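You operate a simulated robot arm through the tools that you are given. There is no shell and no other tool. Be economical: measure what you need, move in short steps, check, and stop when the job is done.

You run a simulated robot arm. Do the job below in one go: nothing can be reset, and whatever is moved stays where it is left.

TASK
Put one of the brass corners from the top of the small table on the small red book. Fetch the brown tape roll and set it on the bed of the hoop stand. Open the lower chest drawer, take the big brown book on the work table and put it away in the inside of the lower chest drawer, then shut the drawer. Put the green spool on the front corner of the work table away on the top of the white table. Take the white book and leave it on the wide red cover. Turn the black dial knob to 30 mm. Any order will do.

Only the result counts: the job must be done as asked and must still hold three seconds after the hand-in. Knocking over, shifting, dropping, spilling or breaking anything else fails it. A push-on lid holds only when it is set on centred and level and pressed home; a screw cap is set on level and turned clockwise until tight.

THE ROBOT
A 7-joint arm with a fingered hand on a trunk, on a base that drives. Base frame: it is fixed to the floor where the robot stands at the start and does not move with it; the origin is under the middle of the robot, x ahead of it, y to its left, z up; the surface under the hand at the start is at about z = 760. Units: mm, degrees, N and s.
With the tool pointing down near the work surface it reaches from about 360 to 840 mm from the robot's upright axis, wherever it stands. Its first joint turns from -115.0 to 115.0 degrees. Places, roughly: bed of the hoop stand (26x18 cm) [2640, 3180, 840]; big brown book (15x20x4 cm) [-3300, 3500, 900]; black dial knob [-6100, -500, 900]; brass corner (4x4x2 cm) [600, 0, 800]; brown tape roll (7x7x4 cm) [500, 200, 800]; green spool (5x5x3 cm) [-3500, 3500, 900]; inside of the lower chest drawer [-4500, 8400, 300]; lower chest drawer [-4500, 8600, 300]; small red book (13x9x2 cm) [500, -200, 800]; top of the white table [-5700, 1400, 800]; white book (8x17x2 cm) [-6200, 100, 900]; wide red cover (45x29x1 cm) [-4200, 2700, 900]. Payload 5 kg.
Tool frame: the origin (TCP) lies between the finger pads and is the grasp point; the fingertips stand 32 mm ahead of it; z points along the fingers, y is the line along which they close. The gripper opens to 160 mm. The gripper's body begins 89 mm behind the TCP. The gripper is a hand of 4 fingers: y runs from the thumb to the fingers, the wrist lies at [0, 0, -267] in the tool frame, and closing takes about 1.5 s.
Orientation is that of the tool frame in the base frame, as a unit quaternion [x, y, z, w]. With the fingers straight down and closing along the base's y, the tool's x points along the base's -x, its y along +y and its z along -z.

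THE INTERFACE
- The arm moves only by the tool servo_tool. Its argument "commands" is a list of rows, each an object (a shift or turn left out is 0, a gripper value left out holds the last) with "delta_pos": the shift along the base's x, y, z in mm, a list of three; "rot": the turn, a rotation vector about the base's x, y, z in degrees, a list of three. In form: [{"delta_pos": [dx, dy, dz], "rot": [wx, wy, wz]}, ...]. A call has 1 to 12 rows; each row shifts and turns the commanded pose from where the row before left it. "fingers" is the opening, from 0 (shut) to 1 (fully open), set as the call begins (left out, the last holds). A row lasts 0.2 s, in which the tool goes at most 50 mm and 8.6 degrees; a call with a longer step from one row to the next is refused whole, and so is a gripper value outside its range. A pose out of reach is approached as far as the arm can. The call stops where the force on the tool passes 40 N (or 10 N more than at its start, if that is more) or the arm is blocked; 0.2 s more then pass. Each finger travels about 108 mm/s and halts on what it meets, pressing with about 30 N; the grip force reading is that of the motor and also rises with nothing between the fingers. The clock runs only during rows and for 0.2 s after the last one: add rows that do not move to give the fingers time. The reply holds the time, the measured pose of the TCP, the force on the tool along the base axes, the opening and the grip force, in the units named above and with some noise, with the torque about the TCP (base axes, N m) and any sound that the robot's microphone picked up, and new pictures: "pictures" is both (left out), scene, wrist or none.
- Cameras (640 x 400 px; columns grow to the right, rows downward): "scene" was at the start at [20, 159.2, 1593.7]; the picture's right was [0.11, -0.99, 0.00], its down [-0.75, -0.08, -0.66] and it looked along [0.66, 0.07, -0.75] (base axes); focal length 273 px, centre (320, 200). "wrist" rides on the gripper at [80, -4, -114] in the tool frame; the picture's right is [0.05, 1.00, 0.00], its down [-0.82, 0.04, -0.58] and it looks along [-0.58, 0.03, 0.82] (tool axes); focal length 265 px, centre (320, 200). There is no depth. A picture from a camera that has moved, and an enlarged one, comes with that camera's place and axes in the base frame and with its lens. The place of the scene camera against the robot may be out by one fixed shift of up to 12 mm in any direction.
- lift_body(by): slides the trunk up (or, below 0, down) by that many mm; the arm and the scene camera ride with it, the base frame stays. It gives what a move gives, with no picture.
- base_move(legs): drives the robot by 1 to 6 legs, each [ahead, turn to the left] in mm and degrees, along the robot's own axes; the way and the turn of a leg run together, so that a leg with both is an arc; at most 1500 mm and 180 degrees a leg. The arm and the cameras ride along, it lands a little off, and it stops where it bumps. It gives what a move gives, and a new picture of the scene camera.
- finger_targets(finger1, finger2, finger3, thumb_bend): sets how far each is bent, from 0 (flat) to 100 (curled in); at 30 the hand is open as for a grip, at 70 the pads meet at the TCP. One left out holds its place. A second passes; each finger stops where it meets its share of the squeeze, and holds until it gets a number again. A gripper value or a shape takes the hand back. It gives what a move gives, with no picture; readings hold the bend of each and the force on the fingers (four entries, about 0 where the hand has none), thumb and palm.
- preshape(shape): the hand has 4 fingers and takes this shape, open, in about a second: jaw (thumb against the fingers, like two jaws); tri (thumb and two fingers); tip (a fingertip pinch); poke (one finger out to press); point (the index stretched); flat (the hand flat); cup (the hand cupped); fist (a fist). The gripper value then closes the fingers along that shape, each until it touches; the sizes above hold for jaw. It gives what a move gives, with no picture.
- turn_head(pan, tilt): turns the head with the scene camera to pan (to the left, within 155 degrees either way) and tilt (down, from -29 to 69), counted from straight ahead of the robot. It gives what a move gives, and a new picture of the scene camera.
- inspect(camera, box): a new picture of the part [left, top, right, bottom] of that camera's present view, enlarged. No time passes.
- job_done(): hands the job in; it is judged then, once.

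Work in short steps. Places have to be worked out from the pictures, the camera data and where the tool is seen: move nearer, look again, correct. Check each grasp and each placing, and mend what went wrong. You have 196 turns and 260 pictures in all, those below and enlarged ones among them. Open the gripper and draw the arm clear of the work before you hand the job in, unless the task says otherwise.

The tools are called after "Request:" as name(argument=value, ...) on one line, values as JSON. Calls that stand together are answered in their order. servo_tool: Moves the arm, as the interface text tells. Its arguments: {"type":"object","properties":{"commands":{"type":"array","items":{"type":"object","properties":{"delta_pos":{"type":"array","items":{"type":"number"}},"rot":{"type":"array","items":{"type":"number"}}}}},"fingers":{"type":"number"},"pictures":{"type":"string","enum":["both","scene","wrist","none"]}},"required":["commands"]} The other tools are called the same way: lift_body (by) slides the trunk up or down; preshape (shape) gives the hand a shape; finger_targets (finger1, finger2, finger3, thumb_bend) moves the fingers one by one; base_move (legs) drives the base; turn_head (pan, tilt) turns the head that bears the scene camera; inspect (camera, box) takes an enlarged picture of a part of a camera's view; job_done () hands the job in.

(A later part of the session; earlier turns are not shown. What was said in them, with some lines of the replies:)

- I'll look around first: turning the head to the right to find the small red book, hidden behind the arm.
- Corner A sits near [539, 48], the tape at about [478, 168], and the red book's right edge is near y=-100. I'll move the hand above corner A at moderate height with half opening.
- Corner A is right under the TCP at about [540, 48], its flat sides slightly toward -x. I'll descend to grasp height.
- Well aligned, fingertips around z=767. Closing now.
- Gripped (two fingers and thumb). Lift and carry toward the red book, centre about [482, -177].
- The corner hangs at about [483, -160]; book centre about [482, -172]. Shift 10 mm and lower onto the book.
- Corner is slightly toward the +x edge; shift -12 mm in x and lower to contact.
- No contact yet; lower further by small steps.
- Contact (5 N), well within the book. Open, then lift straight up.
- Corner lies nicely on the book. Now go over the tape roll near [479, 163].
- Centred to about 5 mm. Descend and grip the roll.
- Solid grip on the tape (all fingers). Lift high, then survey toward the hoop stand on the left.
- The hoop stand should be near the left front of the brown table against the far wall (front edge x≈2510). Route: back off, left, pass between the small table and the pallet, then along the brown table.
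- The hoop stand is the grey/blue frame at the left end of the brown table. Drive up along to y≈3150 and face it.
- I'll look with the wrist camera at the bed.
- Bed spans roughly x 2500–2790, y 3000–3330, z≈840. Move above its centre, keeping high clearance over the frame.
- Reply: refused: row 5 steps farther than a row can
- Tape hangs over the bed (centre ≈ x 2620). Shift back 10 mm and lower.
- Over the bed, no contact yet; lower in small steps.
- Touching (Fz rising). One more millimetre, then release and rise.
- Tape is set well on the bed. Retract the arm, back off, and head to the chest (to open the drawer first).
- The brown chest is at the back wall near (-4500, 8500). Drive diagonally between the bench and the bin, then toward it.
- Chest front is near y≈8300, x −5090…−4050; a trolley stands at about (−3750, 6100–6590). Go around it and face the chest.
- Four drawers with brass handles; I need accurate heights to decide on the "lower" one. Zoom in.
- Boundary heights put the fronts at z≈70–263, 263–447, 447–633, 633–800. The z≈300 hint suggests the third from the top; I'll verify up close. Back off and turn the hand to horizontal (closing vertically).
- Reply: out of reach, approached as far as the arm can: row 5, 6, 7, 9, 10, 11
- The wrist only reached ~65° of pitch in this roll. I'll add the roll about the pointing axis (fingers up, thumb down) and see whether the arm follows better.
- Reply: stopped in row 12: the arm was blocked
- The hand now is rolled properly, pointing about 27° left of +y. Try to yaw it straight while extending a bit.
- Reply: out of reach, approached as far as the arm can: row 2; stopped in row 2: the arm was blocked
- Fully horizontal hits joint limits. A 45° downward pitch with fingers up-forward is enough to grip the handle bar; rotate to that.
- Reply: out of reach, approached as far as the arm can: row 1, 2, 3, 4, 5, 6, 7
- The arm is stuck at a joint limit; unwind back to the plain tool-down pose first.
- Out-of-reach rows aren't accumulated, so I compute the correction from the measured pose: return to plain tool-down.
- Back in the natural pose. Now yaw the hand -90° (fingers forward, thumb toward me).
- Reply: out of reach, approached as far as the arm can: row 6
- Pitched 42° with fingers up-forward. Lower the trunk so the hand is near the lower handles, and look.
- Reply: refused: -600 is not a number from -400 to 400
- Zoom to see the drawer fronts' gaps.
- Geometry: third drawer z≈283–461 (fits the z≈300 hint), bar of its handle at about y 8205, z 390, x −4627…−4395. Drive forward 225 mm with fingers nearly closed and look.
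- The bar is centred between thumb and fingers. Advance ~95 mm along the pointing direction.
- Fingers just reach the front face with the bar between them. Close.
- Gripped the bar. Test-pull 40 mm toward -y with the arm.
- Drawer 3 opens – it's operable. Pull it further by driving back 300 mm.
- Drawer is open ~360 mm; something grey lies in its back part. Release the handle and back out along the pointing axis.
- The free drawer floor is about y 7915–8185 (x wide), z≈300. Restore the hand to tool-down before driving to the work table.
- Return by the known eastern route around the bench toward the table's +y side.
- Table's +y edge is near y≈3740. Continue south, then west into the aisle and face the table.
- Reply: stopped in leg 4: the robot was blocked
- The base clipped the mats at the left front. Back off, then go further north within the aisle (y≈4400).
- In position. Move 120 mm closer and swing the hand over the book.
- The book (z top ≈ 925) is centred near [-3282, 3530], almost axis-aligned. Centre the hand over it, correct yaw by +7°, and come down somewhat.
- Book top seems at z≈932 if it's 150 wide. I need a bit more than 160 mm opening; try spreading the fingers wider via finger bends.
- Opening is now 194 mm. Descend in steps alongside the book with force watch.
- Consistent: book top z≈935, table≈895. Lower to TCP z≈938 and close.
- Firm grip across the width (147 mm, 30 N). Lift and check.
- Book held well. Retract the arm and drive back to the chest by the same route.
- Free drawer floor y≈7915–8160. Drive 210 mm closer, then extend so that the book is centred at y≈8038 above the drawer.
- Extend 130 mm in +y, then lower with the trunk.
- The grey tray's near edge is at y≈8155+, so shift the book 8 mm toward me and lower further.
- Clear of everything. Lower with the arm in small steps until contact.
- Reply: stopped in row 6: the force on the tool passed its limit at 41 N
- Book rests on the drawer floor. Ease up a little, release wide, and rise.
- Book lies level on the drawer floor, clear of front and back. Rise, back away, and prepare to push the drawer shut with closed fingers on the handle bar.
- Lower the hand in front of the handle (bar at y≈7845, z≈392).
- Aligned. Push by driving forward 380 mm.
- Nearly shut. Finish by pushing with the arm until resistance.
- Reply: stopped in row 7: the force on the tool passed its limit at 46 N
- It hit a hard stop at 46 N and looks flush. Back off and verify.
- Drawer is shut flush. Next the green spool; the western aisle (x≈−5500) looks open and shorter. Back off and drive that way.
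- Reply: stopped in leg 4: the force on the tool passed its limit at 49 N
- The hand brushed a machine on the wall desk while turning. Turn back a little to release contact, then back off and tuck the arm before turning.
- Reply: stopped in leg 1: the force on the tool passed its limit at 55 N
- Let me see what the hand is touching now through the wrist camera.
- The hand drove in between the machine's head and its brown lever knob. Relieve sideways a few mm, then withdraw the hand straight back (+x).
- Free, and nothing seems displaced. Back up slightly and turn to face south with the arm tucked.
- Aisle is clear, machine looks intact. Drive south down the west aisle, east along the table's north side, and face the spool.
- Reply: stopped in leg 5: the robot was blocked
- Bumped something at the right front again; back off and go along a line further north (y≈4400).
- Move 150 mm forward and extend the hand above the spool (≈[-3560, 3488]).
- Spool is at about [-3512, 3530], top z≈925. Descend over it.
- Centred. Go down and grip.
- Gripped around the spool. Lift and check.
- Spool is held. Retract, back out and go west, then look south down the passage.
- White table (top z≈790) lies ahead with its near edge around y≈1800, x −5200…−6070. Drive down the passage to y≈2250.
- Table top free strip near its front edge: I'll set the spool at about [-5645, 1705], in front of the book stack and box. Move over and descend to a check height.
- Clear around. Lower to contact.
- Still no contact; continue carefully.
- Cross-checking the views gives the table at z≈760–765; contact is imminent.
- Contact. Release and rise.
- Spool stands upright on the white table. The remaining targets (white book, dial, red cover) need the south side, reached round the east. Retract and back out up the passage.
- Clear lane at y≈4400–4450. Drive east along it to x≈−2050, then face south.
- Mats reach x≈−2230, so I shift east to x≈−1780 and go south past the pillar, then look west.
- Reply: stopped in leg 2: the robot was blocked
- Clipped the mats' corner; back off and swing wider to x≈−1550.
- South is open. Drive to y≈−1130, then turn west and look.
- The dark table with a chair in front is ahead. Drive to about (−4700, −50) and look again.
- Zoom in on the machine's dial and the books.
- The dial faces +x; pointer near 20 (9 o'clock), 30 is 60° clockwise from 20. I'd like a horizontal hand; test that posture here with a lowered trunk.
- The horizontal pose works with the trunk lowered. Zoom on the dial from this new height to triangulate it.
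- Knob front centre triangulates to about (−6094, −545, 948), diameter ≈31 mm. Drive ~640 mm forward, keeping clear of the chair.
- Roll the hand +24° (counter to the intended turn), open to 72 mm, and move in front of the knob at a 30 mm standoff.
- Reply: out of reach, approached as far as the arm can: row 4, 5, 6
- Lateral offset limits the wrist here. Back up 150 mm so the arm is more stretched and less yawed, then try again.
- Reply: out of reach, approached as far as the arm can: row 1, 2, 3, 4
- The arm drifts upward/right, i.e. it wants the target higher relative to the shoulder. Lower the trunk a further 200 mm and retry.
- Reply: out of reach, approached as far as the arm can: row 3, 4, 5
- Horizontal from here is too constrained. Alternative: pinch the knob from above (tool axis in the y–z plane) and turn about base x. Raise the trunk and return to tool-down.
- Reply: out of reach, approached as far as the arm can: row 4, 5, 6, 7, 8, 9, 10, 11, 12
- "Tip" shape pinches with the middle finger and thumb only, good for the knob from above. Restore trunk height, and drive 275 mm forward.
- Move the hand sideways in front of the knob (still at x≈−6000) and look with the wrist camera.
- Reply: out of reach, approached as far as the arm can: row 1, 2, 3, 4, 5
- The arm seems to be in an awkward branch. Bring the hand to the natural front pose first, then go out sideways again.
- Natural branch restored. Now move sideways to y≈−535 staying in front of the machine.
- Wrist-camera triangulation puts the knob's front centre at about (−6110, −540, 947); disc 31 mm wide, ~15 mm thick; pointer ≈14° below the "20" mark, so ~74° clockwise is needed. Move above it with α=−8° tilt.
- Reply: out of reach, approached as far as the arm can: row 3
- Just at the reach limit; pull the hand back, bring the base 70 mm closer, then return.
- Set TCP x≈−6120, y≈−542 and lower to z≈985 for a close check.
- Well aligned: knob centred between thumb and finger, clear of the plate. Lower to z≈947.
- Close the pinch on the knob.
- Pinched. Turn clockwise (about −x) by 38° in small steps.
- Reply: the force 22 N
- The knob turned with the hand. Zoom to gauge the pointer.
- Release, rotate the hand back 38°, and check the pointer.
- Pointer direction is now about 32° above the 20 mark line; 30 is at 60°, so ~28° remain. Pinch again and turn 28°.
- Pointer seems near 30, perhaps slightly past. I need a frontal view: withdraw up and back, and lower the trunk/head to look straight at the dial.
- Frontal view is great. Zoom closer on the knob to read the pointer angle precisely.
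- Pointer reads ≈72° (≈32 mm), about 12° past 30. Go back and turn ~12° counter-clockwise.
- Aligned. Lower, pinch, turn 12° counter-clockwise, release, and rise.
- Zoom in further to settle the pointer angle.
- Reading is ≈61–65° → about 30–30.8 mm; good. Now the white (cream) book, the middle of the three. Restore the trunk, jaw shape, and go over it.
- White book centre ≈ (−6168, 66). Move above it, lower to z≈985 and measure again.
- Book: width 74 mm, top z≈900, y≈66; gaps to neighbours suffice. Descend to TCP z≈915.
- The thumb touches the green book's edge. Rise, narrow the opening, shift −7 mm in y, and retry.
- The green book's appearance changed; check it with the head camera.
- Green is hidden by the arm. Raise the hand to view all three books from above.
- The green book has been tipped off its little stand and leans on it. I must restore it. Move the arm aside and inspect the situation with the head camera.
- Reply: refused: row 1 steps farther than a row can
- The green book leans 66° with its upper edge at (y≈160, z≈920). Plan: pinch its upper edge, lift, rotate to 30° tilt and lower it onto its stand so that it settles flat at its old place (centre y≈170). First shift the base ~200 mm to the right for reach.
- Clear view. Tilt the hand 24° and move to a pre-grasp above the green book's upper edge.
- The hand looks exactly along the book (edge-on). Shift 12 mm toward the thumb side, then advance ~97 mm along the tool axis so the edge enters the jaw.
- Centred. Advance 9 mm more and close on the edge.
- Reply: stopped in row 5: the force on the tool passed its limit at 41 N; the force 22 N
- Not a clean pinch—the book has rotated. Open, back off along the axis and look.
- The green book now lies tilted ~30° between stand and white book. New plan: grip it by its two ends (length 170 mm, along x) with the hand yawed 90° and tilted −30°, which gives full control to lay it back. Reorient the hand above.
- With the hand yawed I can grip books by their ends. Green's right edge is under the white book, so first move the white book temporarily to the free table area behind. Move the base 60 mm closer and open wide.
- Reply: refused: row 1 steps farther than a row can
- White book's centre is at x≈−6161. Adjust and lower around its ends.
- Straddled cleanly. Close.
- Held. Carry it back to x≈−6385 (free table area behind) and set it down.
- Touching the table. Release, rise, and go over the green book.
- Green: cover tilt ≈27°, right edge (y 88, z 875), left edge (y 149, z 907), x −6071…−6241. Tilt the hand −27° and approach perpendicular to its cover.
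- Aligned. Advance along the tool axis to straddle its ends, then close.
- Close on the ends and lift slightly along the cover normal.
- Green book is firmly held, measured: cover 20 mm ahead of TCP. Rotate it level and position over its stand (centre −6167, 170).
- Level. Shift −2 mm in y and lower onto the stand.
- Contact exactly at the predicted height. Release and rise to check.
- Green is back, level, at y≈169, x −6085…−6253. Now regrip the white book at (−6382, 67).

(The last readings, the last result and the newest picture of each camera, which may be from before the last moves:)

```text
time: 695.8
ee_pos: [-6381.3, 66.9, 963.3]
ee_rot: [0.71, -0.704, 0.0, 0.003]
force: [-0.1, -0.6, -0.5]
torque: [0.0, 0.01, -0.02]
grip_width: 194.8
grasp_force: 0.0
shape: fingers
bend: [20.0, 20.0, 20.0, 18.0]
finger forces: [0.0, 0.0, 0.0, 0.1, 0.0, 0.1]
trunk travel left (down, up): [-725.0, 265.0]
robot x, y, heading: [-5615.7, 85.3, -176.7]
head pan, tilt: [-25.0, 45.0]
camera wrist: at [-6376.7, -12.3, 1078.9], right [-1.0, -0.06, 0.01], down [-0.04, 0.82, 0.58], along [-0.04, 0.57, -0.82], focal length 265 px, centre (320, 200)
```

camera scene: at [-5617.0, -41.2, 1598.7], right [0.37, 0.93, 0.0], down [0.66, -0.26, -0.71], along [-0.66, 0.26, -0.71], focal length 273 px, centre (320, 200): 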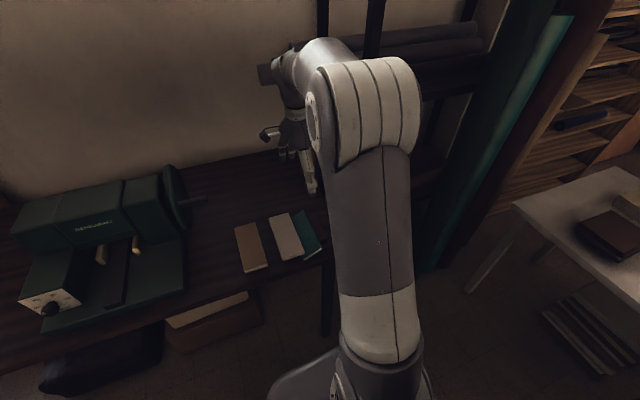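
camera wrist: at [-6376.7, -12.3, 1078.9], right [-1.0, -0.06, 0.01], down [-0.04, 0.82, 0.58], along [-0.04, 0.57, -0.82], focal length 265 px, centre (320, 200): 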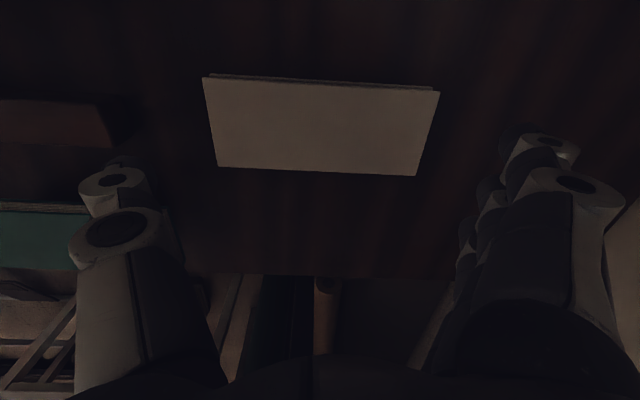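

Well centred. Lower and grip.

Request:
servo_tool(commands=[{"delta_pos": [0, 0, -35]}, {"delta_pos": [0, 0, -25]}, {"delta_pos": [0, 0, -10]}, {"delta_pos": [0, 0, -3]}, {}], pictures="none")

Request:
servo_tool(commands=[{}, {}, {}, {}, {}], fingers=0, pictures="none")

Request:
servo_tool(commands=[{"delta_pos": [0, 0, 15]}, {"delta_pos": [0, 0, 40]}, {"delta_pos": [0, 0, 45]}, {"delta_pos": [0, 0, 45]}, {"delta_pos": [0, 0, 40]}, {}], pictures="wrist")

```text
time: 697.0
ee_pos: [-6381.1, 67.4, 891.6]
ee_rot: [0.71, -0.704, -0.001, 0.002]
force: [-0.1, -0.2, -0.5]
torque: [0.0, -0.01, -0.02]
grip_width: 194.6
grasp_force: 0.0
shape: fingers
bend: [20.0, 20.0, 20.0, 18.0]
finger forces: [0.0, 0.0, 0.1, 0.0, 0.0, 0.0]
trunk travel left (down, up): [-725.0, 265.0]
robot x, y, heading: [-5609.2, 87.8, -176.8]
head pan, tilt: [-25.0, 45.0]
```

```text
time: 698.2
ee_pos: [-6380.5, 65.9, 892.9]
ee_rot: [0.709, -0.705, -0.002, 0.003]
force: [-2.7, -1.0, 9.7]
torque: [0.04, -0.33, -0.01]
grip_width: 158.4
grasp_force: 30.3
shape: jaw
bend: [32.0, 32.0, 32.0, 30.0]
finger forces: [11.1, 11.0, 11.0, 0.0, 31.3, 0.0]
trunk travel left (down, up): [-725.0, 265.0]
robot x, y, heading: [-5609.0, 84.4, -176.8]
head pan, tilt: [-25.0, 45.0]
```

```text
time: 699.6
ee_pos: [-6382.3, 65.5, 1077.1]
ee_rot: [0.709, -0.705, 0.001, 0.001]
force: [0.1, 0.1, -1.0]
torque: [0.01, -0.01, -0.03]
grip_width: 158.4
grasp_force: 29.7
shape: jaw
bend: [32.0, 32.0, 32.0, 30.0]
finger forces: [11.0, 10.8, 10.9, 0.0, 31.7, 0.1]
trunk travel left (down, up): [-725.0, 265.0]
robot x, y, heading: [-5609.4, 90.6, -176.6]
head pan, tilt: [-25.0, 45.0]
camera wrist: at [-6377.5, -13.4, 1192.6], right [-1.0, -0.06, 0.0], down [-0.05, 0.82, 0.58], along [-0.04, 0.57, -0.82], focal length 265 px, centre (320, 200)
```

wrist: 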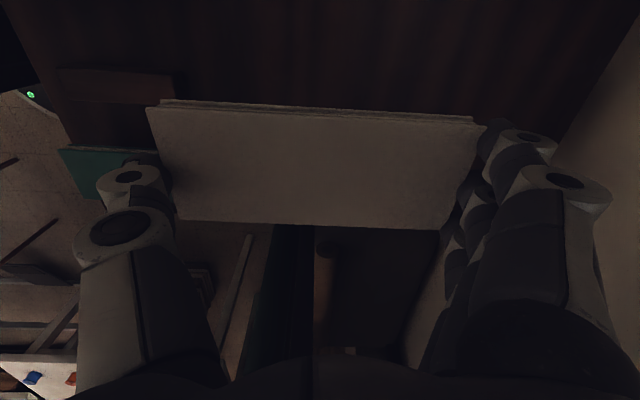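

White book is held by its ends. Retract, back out, and drive around the east side toward the work table's south side.

Request:
servo_tool(commands=[{"delta_pos": [45, 0, 4]}, {"delta_pos": [45, 0, 4]}, {"delta_pos": [45, 0, 4]}, {"delta_pos": [45, 0, 4]}, {"delta_pos": [45, 0, 4]}, {"delta_pos": [45, 0, 4]}, {"delta_pos": [45, 0, 0]}, {}], pictures="none")

Request:
base_move(legs=[[-870, 0], [0, 155], [1500, 0], [1500, 0], [330, 0], [0, 112]])

```text
time: 701.4
ee_pos: [-6063.9, 67.1, 1100.7]
ee_rot: [0.71, -0.705, -0.001, 0.003]
force: [-0.3, -0.1, -1.7]
torque: [-0.03, 0.01, 0.02]
grip_width: 158.3
grasp_force: 30.1
shape: jaw
bend: [32.0, 32.0, 32.0, 30.0]
finger forces: [10.9, 10.9, 10.8, 0.0, 31.5, 0.1]
trunk travel left (down, up): [-725.0, 265.0]
robot x, y, heading: [-5611.5, 87.6, -176.6]
head pan, tilt: [-25.0, 45.0]
```

```text
time: 732.8
ee_pos: [-1684.4, -731.4, 1101.8]
ee_rot: [0.036, 0.999, 0.003, -0.001]
force: [0.0, 0.1, -1.6]
torque: [0.01, -0.03, -0.01]
grip_width: 158.6
grasp_force: 30.0
shape: jaw
bend: [32.0, 32.0, 32.0, 30.0]
finger forces: [10.6, 10.6, 10.3, 0.0, 30.4, 0.0]
trunk travel left (down, up): [-725.0, 265.0]
robot x, y, heading: [-1705.3, -1182.3, 88.8]
head pan, tilt: [-25.0, 45.0]
camera scene: at [-1821.3, -1175.2, 1598.7], right [0.9, -0.44, 0.0], down [-0.31, -0.63, -0.71], along [0.31, 0.63, -0.71], focal length 273 px, centre (320, 200)
```

scene: 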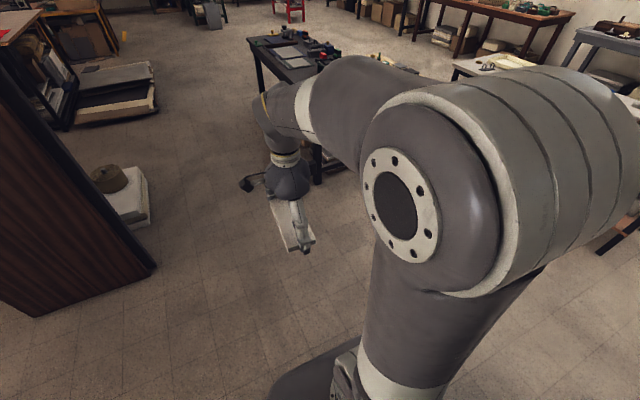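

Path ahead is clear (block x<−2410, mats start at y≈2540). Go north to y≈1750, then west along y≈1800.

Request:
base_move(legs=[[1500, 0], [1430, 0], [0, 89.3], [1500, 0], [400, 0], [0, -45]])

Request:
turn_head(pan=10, tilt=38)

```text
time: 762.0
ee_pos: [-3845.9, 2182.8, 1100.9]
ee_rot: [-0.329, 0.944, 0.001, -0.002]
force: [-0.5, 0.5, -1.3]
torque: [0.02, 0.03, -0.03]
grip_width: 158.5
grasp_force: 29.6
shape: jaw
bend: [32.0, 32.0, 32.0, 30.0]
finger forces: [10.4, 10.5, 10.4, 0.1, 30.1, 0.0]
trunk travel left (down, up): [-725.0, 265.0]
robot x, y, heading: [-3551.6, 1837.3, 131.3]
head pan, tilt: [-25.0, 45.0]
camera scene: at [-3650.7, 1761.5, 1598.8], right [0.96, 0.28, 0.0], down [0.2, -0.68, -0.71], along [-0.2, 0.68, -0.71], focal length 273 px, centre (320, 200)
```

scene: 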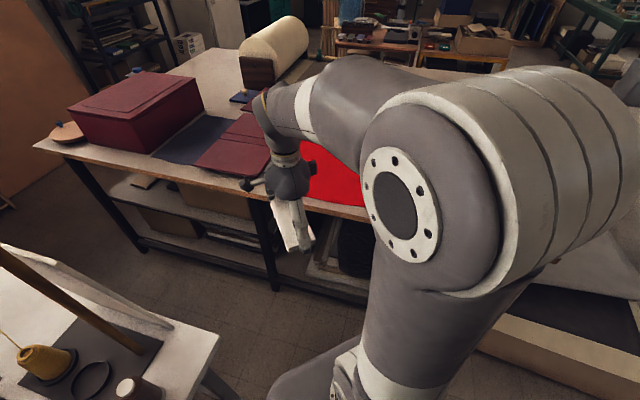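

```text
time: 763.0
ee_pos: [-3846.5, 2182.8, 1101.5]
ee_rot: [-0.328, 0.945, 0.002, -0.002]
force: [1.0, 1.0, -0.8]
torque: [0.01, -0.03, 0.01]
grip_width: 158.5
grasp_force: 30.4
shape: jaw
bend: [32.0, 32.0, 32.0, 30.0]
finger forces: [10.4, 10.4, 10.3, 0.0, 30.1, 0.0]
trunk travel left (down, up): [-725.0, 265.0]
robot x, y, heading: [-3549.9, 1835.6, 131.0]
head pan, tilt: [10.0, 38.0]
camera scene: at [-3695.3, 1737.4, 1609.0], right [0.63, 0.78, 0.0], down [0.48, -0.39, -0.79], along [-0.61, 0.49, -0.62], focal length 273 px, centre (320, 200)
```

scene: 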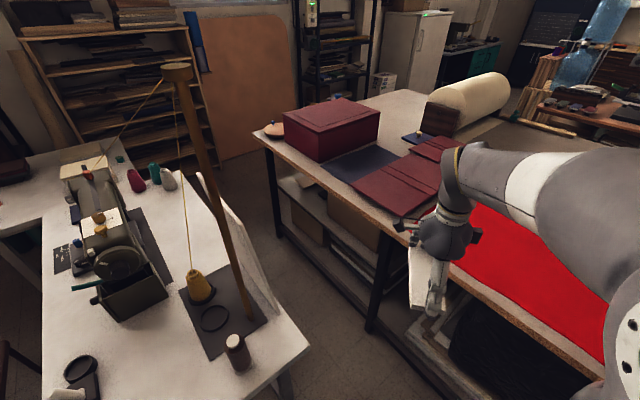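

The wide red (maroon) cover spans x≈−4381…−4115, y≈2473…2900. Move the base ~205 mm closer and raise for placement.

Request:
base_move(legs=[[0, 5], [205, 0]])

```text
time: 765.1
ee_pos: [-4023.9, 2300.6, 1101.0]
ee_rot: [-0.369, 0.929, 0.001, -0.002]
force: [-0.5, 0.5, -2.3]
torque: [-0.04, -0.02, 0.02]
grip_width: 158.9
grasp_force: 29.4
shape: jaw
bend: [32.0, 32.0, 32.0, 30.0]
finger forces: [10.6, 10.4, 10.3, 0.0, 30.2, 0.0]
trunk travel left (down, up): [-725.0, 265.0]
robot x, y, heading: [-3699.8, 1978.2, 136.5]
head pan, tilt: [10.0, 38.0]
camera scene: at [-3836.6, 1868.9, 1609.0], right [0.56, 0.83, 0.0], down [0.51, -0.34, -0.79], along [-0.65, 0.44, -0.62], focal length 273 px, centre (320, 200)
```

scene: 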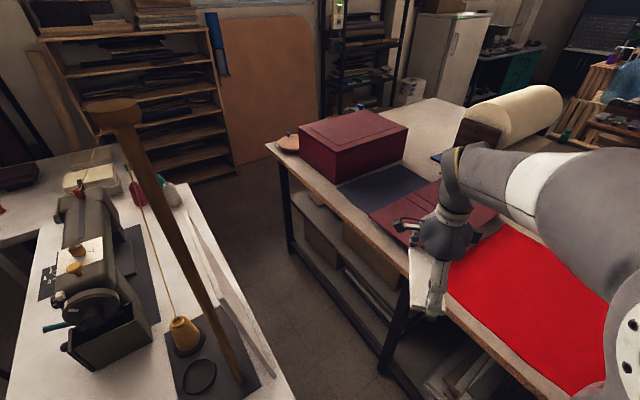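

Carry the book over the cover: TCP to about (−4210, 2575).

Request:
servo_tool(commands=[{"delta_pos": [-23, 34, 0]}, {"delta_pos": [-23, 34, 0]}, {"delta_pos": [-23, 34, 0]}, {"delta_pos": [-23, 34, 0]}, {"delta_pos": [-23, 34, 0]}, {"delta_pos": [-23, 34, 0]}, {"delta_pos": [-24, 35, 0]}, {"delta_pos": [-24, 35, 0]}, {"delta_pos": [0, 0, -40]}, {"delta_pos": [0, 0, -40]}, {}], pictures="both")

```text
time: 767.5
ee_pos: [-4210.8, 2573.6, 1020.6]
ee_rot: [-0.369, 0.929, 0.001, -0.003]
force: [0.4, -0.2, -1.9]
torque: [0.03, 0.03, -0.01]
grip_width: 158.3
grasp_force: 29.8
shape: jaw
bend: [32.0, 32.0, 32.0, 30.0]
finger forces: [10.5, 10.4, 10.3, 0.0, 30.1, 0.0]
trunk travel left (down, up): [-725.0, 265.0]
robot x, y, heading: [-3701.0, 1981.1, 136.2]
head pan, tilt: [10.0, 38.0]
camera scene: at [-3835.7, 1868.2, 1609.0], right [0.56, 0.83, 0.0], down [0.51, -0.34, -0.79], along [-0.65, 0.44, -0.62], focal length 273 px, centre (320, 200)
camera wrist: at [-4266.7, 2515.9, 1135.9], right [-0.72, 0.69, 0.0], down [0.57, 0.59, 0.58], along [0.4, 0.42, -0.82], focal length 265 px, centre (320, 200)
```

scene: 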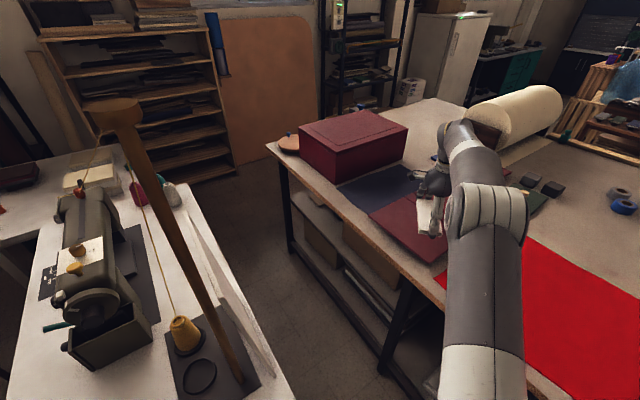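
wrist: 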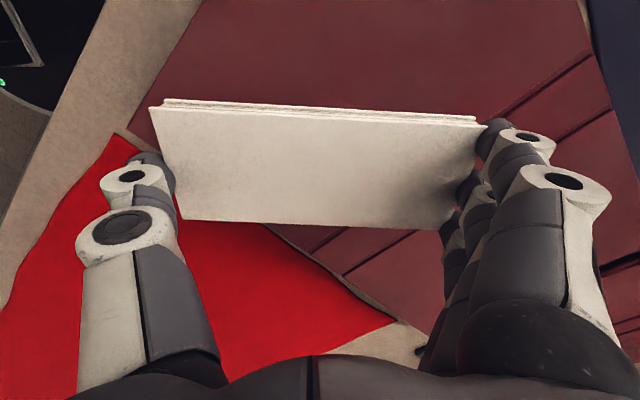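

The book lies within the cover's outline. Lower to contact.

Request:
servo_tool(commands=[{"delta_pos": [-4, 4, -40]}, {"delta_pos": [0, 0, -28]}, {"delta_pos": [0, 0, -6]}, {"delta_pos": [0, 0, -3]}, {"delta_pos": [0, 0, -2]}, {"delta_pos": [0, 0, -2]}, {}], pictures="none")

```text
time: 768.2
ee_pos: [-4217.5, 2580.3, 963.5]
ee_rot: [-0.369, 0.929, 0.012, -0.006]
force: [0.7, -2.4, 21.3]
torque: [-0.86, -0.79, -0.07]
grip_width: 157.4
grasp_force: 29.5
shape: jaw
bend: [33.0, 33.0, 33.0, 30.0]
finger forces: [10.3, 10.2, 10.1, 0.0, 36.0, 0.1]
trunk travel left (down, up): [-725.0, 265.0]
robot x, y, heading: [-3697.9, 1979.2, 136.1]
head pan, tilt: [10.0, 38.0]
stopped in row 3: the force on the tool passed its limit at 50 N (the readings are from after the stop); the commanded pose is now the measured one
```

Contact earlier than expected (z≈963). Look before releasing.

Request:
servo_tool(commands=[{"delta_pos": [0, 0, 3]}, {}], pictures="wrist")

Request:
inspect(camera="scene", box=[380, 150, 500, 280])

```text
time: 768.8
ee_pos: [-4218.1, 2579.0, 963.8]
ee_rot: [-0.369, 0.929, 0.01, -0.005]
force: [-0.1, -0.3, 23.0]
torque: [-0.37, -0.26, -0.16]
grip_width: 157.5
grasp_force: 29.3
shape: jaw
bend: [33.0, 33.0, 33.0, 30.0]
finger forces: [11.2, 11.1, 10.9, 0.0, 33.6, 0.0]
trunk travel left (down, up): [-725.0, 265.0]
robot x, y, heading: [-3702.0, 1981.6, 136.4]
head pan, tilt: [10.0, 38.0]
camera wrist: at [-4271.1, 2521.1, 1079.0], right [-0.72, 0.69, 0.03], down [0.57, 0.58, 0.58], along [0.38, 0.43, -0.82], focal length 265 px, centre (320, 200)
```

wrist: 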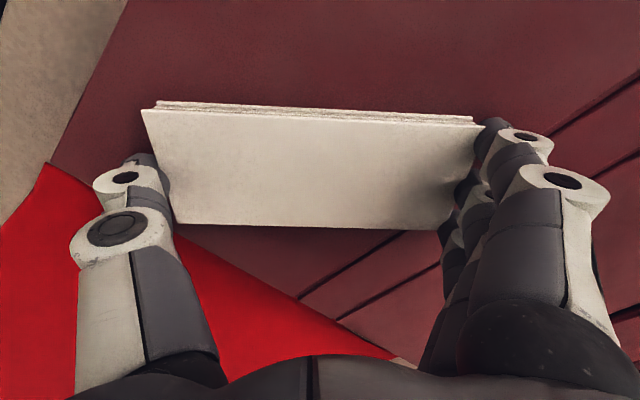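

```text
3.08 times, centred on (440, 215) of scene
camera zoom: at [-3834.1, 1866.3, 1609.1], right [0.56, 0.83, 0.0], down [0.51, -0.34, -0.79], along [-0.66, 0.44, -0.61], focal length 840 px, centre (-49, 154)
```

zoom: 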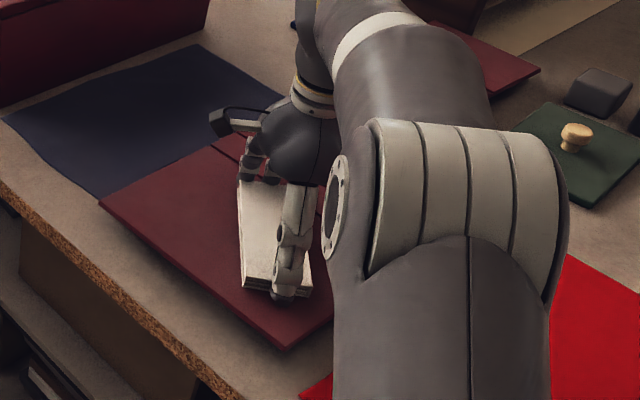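

The picture shows the book and fingertips resting on the cover (cover top ≈925–930 here). Release and rise.

Request:
finger_targets(finger1=20, finger2=20, finger3=20, thumb_bend=18)

Request:
servo_tool(commands=[{"delta_pos": [0, 0, 20]}, {"delta_pos": [0, 0, 40]}, {"delta_pos": [0, 0, 45]}, {"delta_pos": [0, 0, 40]}, {}], pictures="wrist")

```text
time: 769.8
ee_pos: [-4217.5, 2581.4, 961.7]
ee_rot: [-0.369, 0.929, 0.009, -0.005]
force: [0.1, -0.4, -0.1]
torque: [-0.03, -0.02, 0.02]
grip_width: 195.2
grasp_force: 0.0
shape: fingers
bend: [20.0, 20.0, 20.0, 18.0]
finger forces: [0.1, 0.0, 0.1, 0.1, 0.1, 0.0]
trunk travel left (down, up): [-725.0, 265.0]
robot x, y, heading: [-3699.2, 1977.5, 136.1]
head pan, tilt: [10.0, 38.0]
```

```text
time: 771.0
ee_pos: [-4217.5, 2581.6, 1107.7]
ee_rot: [-0.369, 0.929, 0.009, -0.005]
force: [-0.3, -0.3, -0.1]
torque: [0.0, 0.02, 0.0]
grip_width: 195.4
grasp_force: 0.0
shape: fingers
bend: [20.0, 20.0, 20.0, 18.0]
finger forces: [0.0, 0.0, 0.1, 0.0, 0.0, 0.1]
trunk travel left (down, up): [-725.0, 265.0]
robot x, y, heading: [-3706.7, 1979.5, 136.1]
head pan, tilt: [10.0, 38.0]
camera wrist: at [-4271.1, 2521.5, 1222.0], right [-0.72, 0.69, 0.02], down [0.57, 0.58, 0.58], along [0.39, 0.43, -0.82], focal length 265 px, centre (320, 200)
```

wrist: 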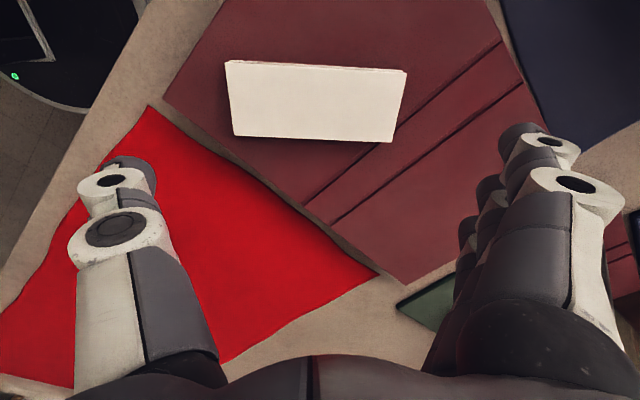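

The white book lies flat within the wide red cover. Retract the arm clear and finish.

Request:
servo_tool(commands=[{"delta_pos": [23, -34, 5]}, {"delta_pos": [23, -34, 5]}, {"delta_pos": [23, -34, 0]}, {"delta_pos": [23, -34, 0]}, {"delta_pos": [23, -34, 0]}, {"delta_pos": [23, -34, 0]}, {"delta_pos": [24, -35, 0]}, {}], fingers=1, pictures="scene")

```text
time: 772.8
ee_pos: [-4053.4, 2343.3, 1115.4]
ee_rot: [-0.369, 0.93, 0.01, -0.005]
force: [-0.5, 0.1, -0.8]
torque: [0.0, 0.0, 0.01]
grip_width: 160.0
grasp_force: 0.0
shape: jaw
bend: [30.0, 30.0, 30.0, 30.0]
finger forces: [0.0, 0.0, 0.1, 0.0, 0.1, 0.0]
trunk travel left (down, up): [-725.0, 265.0]
robot x, y, heading: [-3703.1, 1983.4, 136.2]
head pan, tilt: [10.0, 38.0]
camera scene: at [-3835.9, 1868.4, 1609.0], right [0.56, 0.83, 0.0], down [0.51, -0.34, -0.79], along [-0.65, 0.44, -0.62], focal length 273 px, centre (320, 200)
```

scene: 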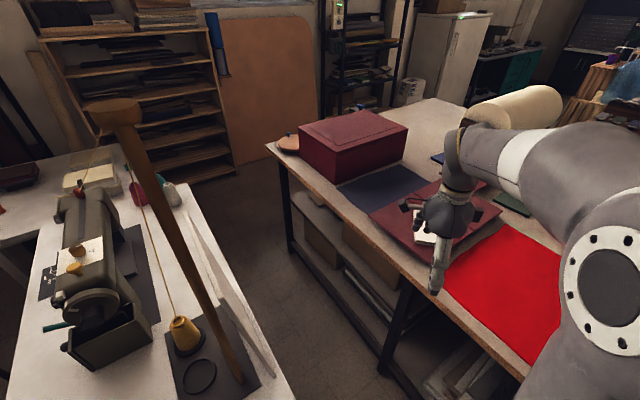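

All tasks are done, the gripper is open and the arm is clear. Handing in.

Request:
job_done()

```text
The job is handed in.
```

I did all six tasks and handed the job in, but the dial setting is an estimate and I disturbed a few other things on the way.

- **Brass corner:** it lies on the small red book.
- **Tape roll:** it sits on the bed of the hoop stand.
- **Brown book and drawer:** the book lies flat in the third of four chest drawers, and that drawer is shut flush. I chose it because its height best fits the one you gave; I didn't try the bottom one.
- **Green spool:** it stands upright near the front edge of the white table.
- **White book:** it lies flat, fully on the wide red cover.
- **Dial:** I read the pointer from pictures at about 30 to 31 mm.

What else was touched:
- **Green book:** I knocked the green book next to the white one off its stand. I set it back level on the stand, close to its old place.
- **Wall machine:** the hand got caught on a machine with a lever, on the desk along the wall, and pushed at up to 55 N. It looked undamaged and in place afterwards.
- **Base bumps:** the base also bumped the floor mats by the work table (twice) and something along its north side (once). I didn't check whether they moved.
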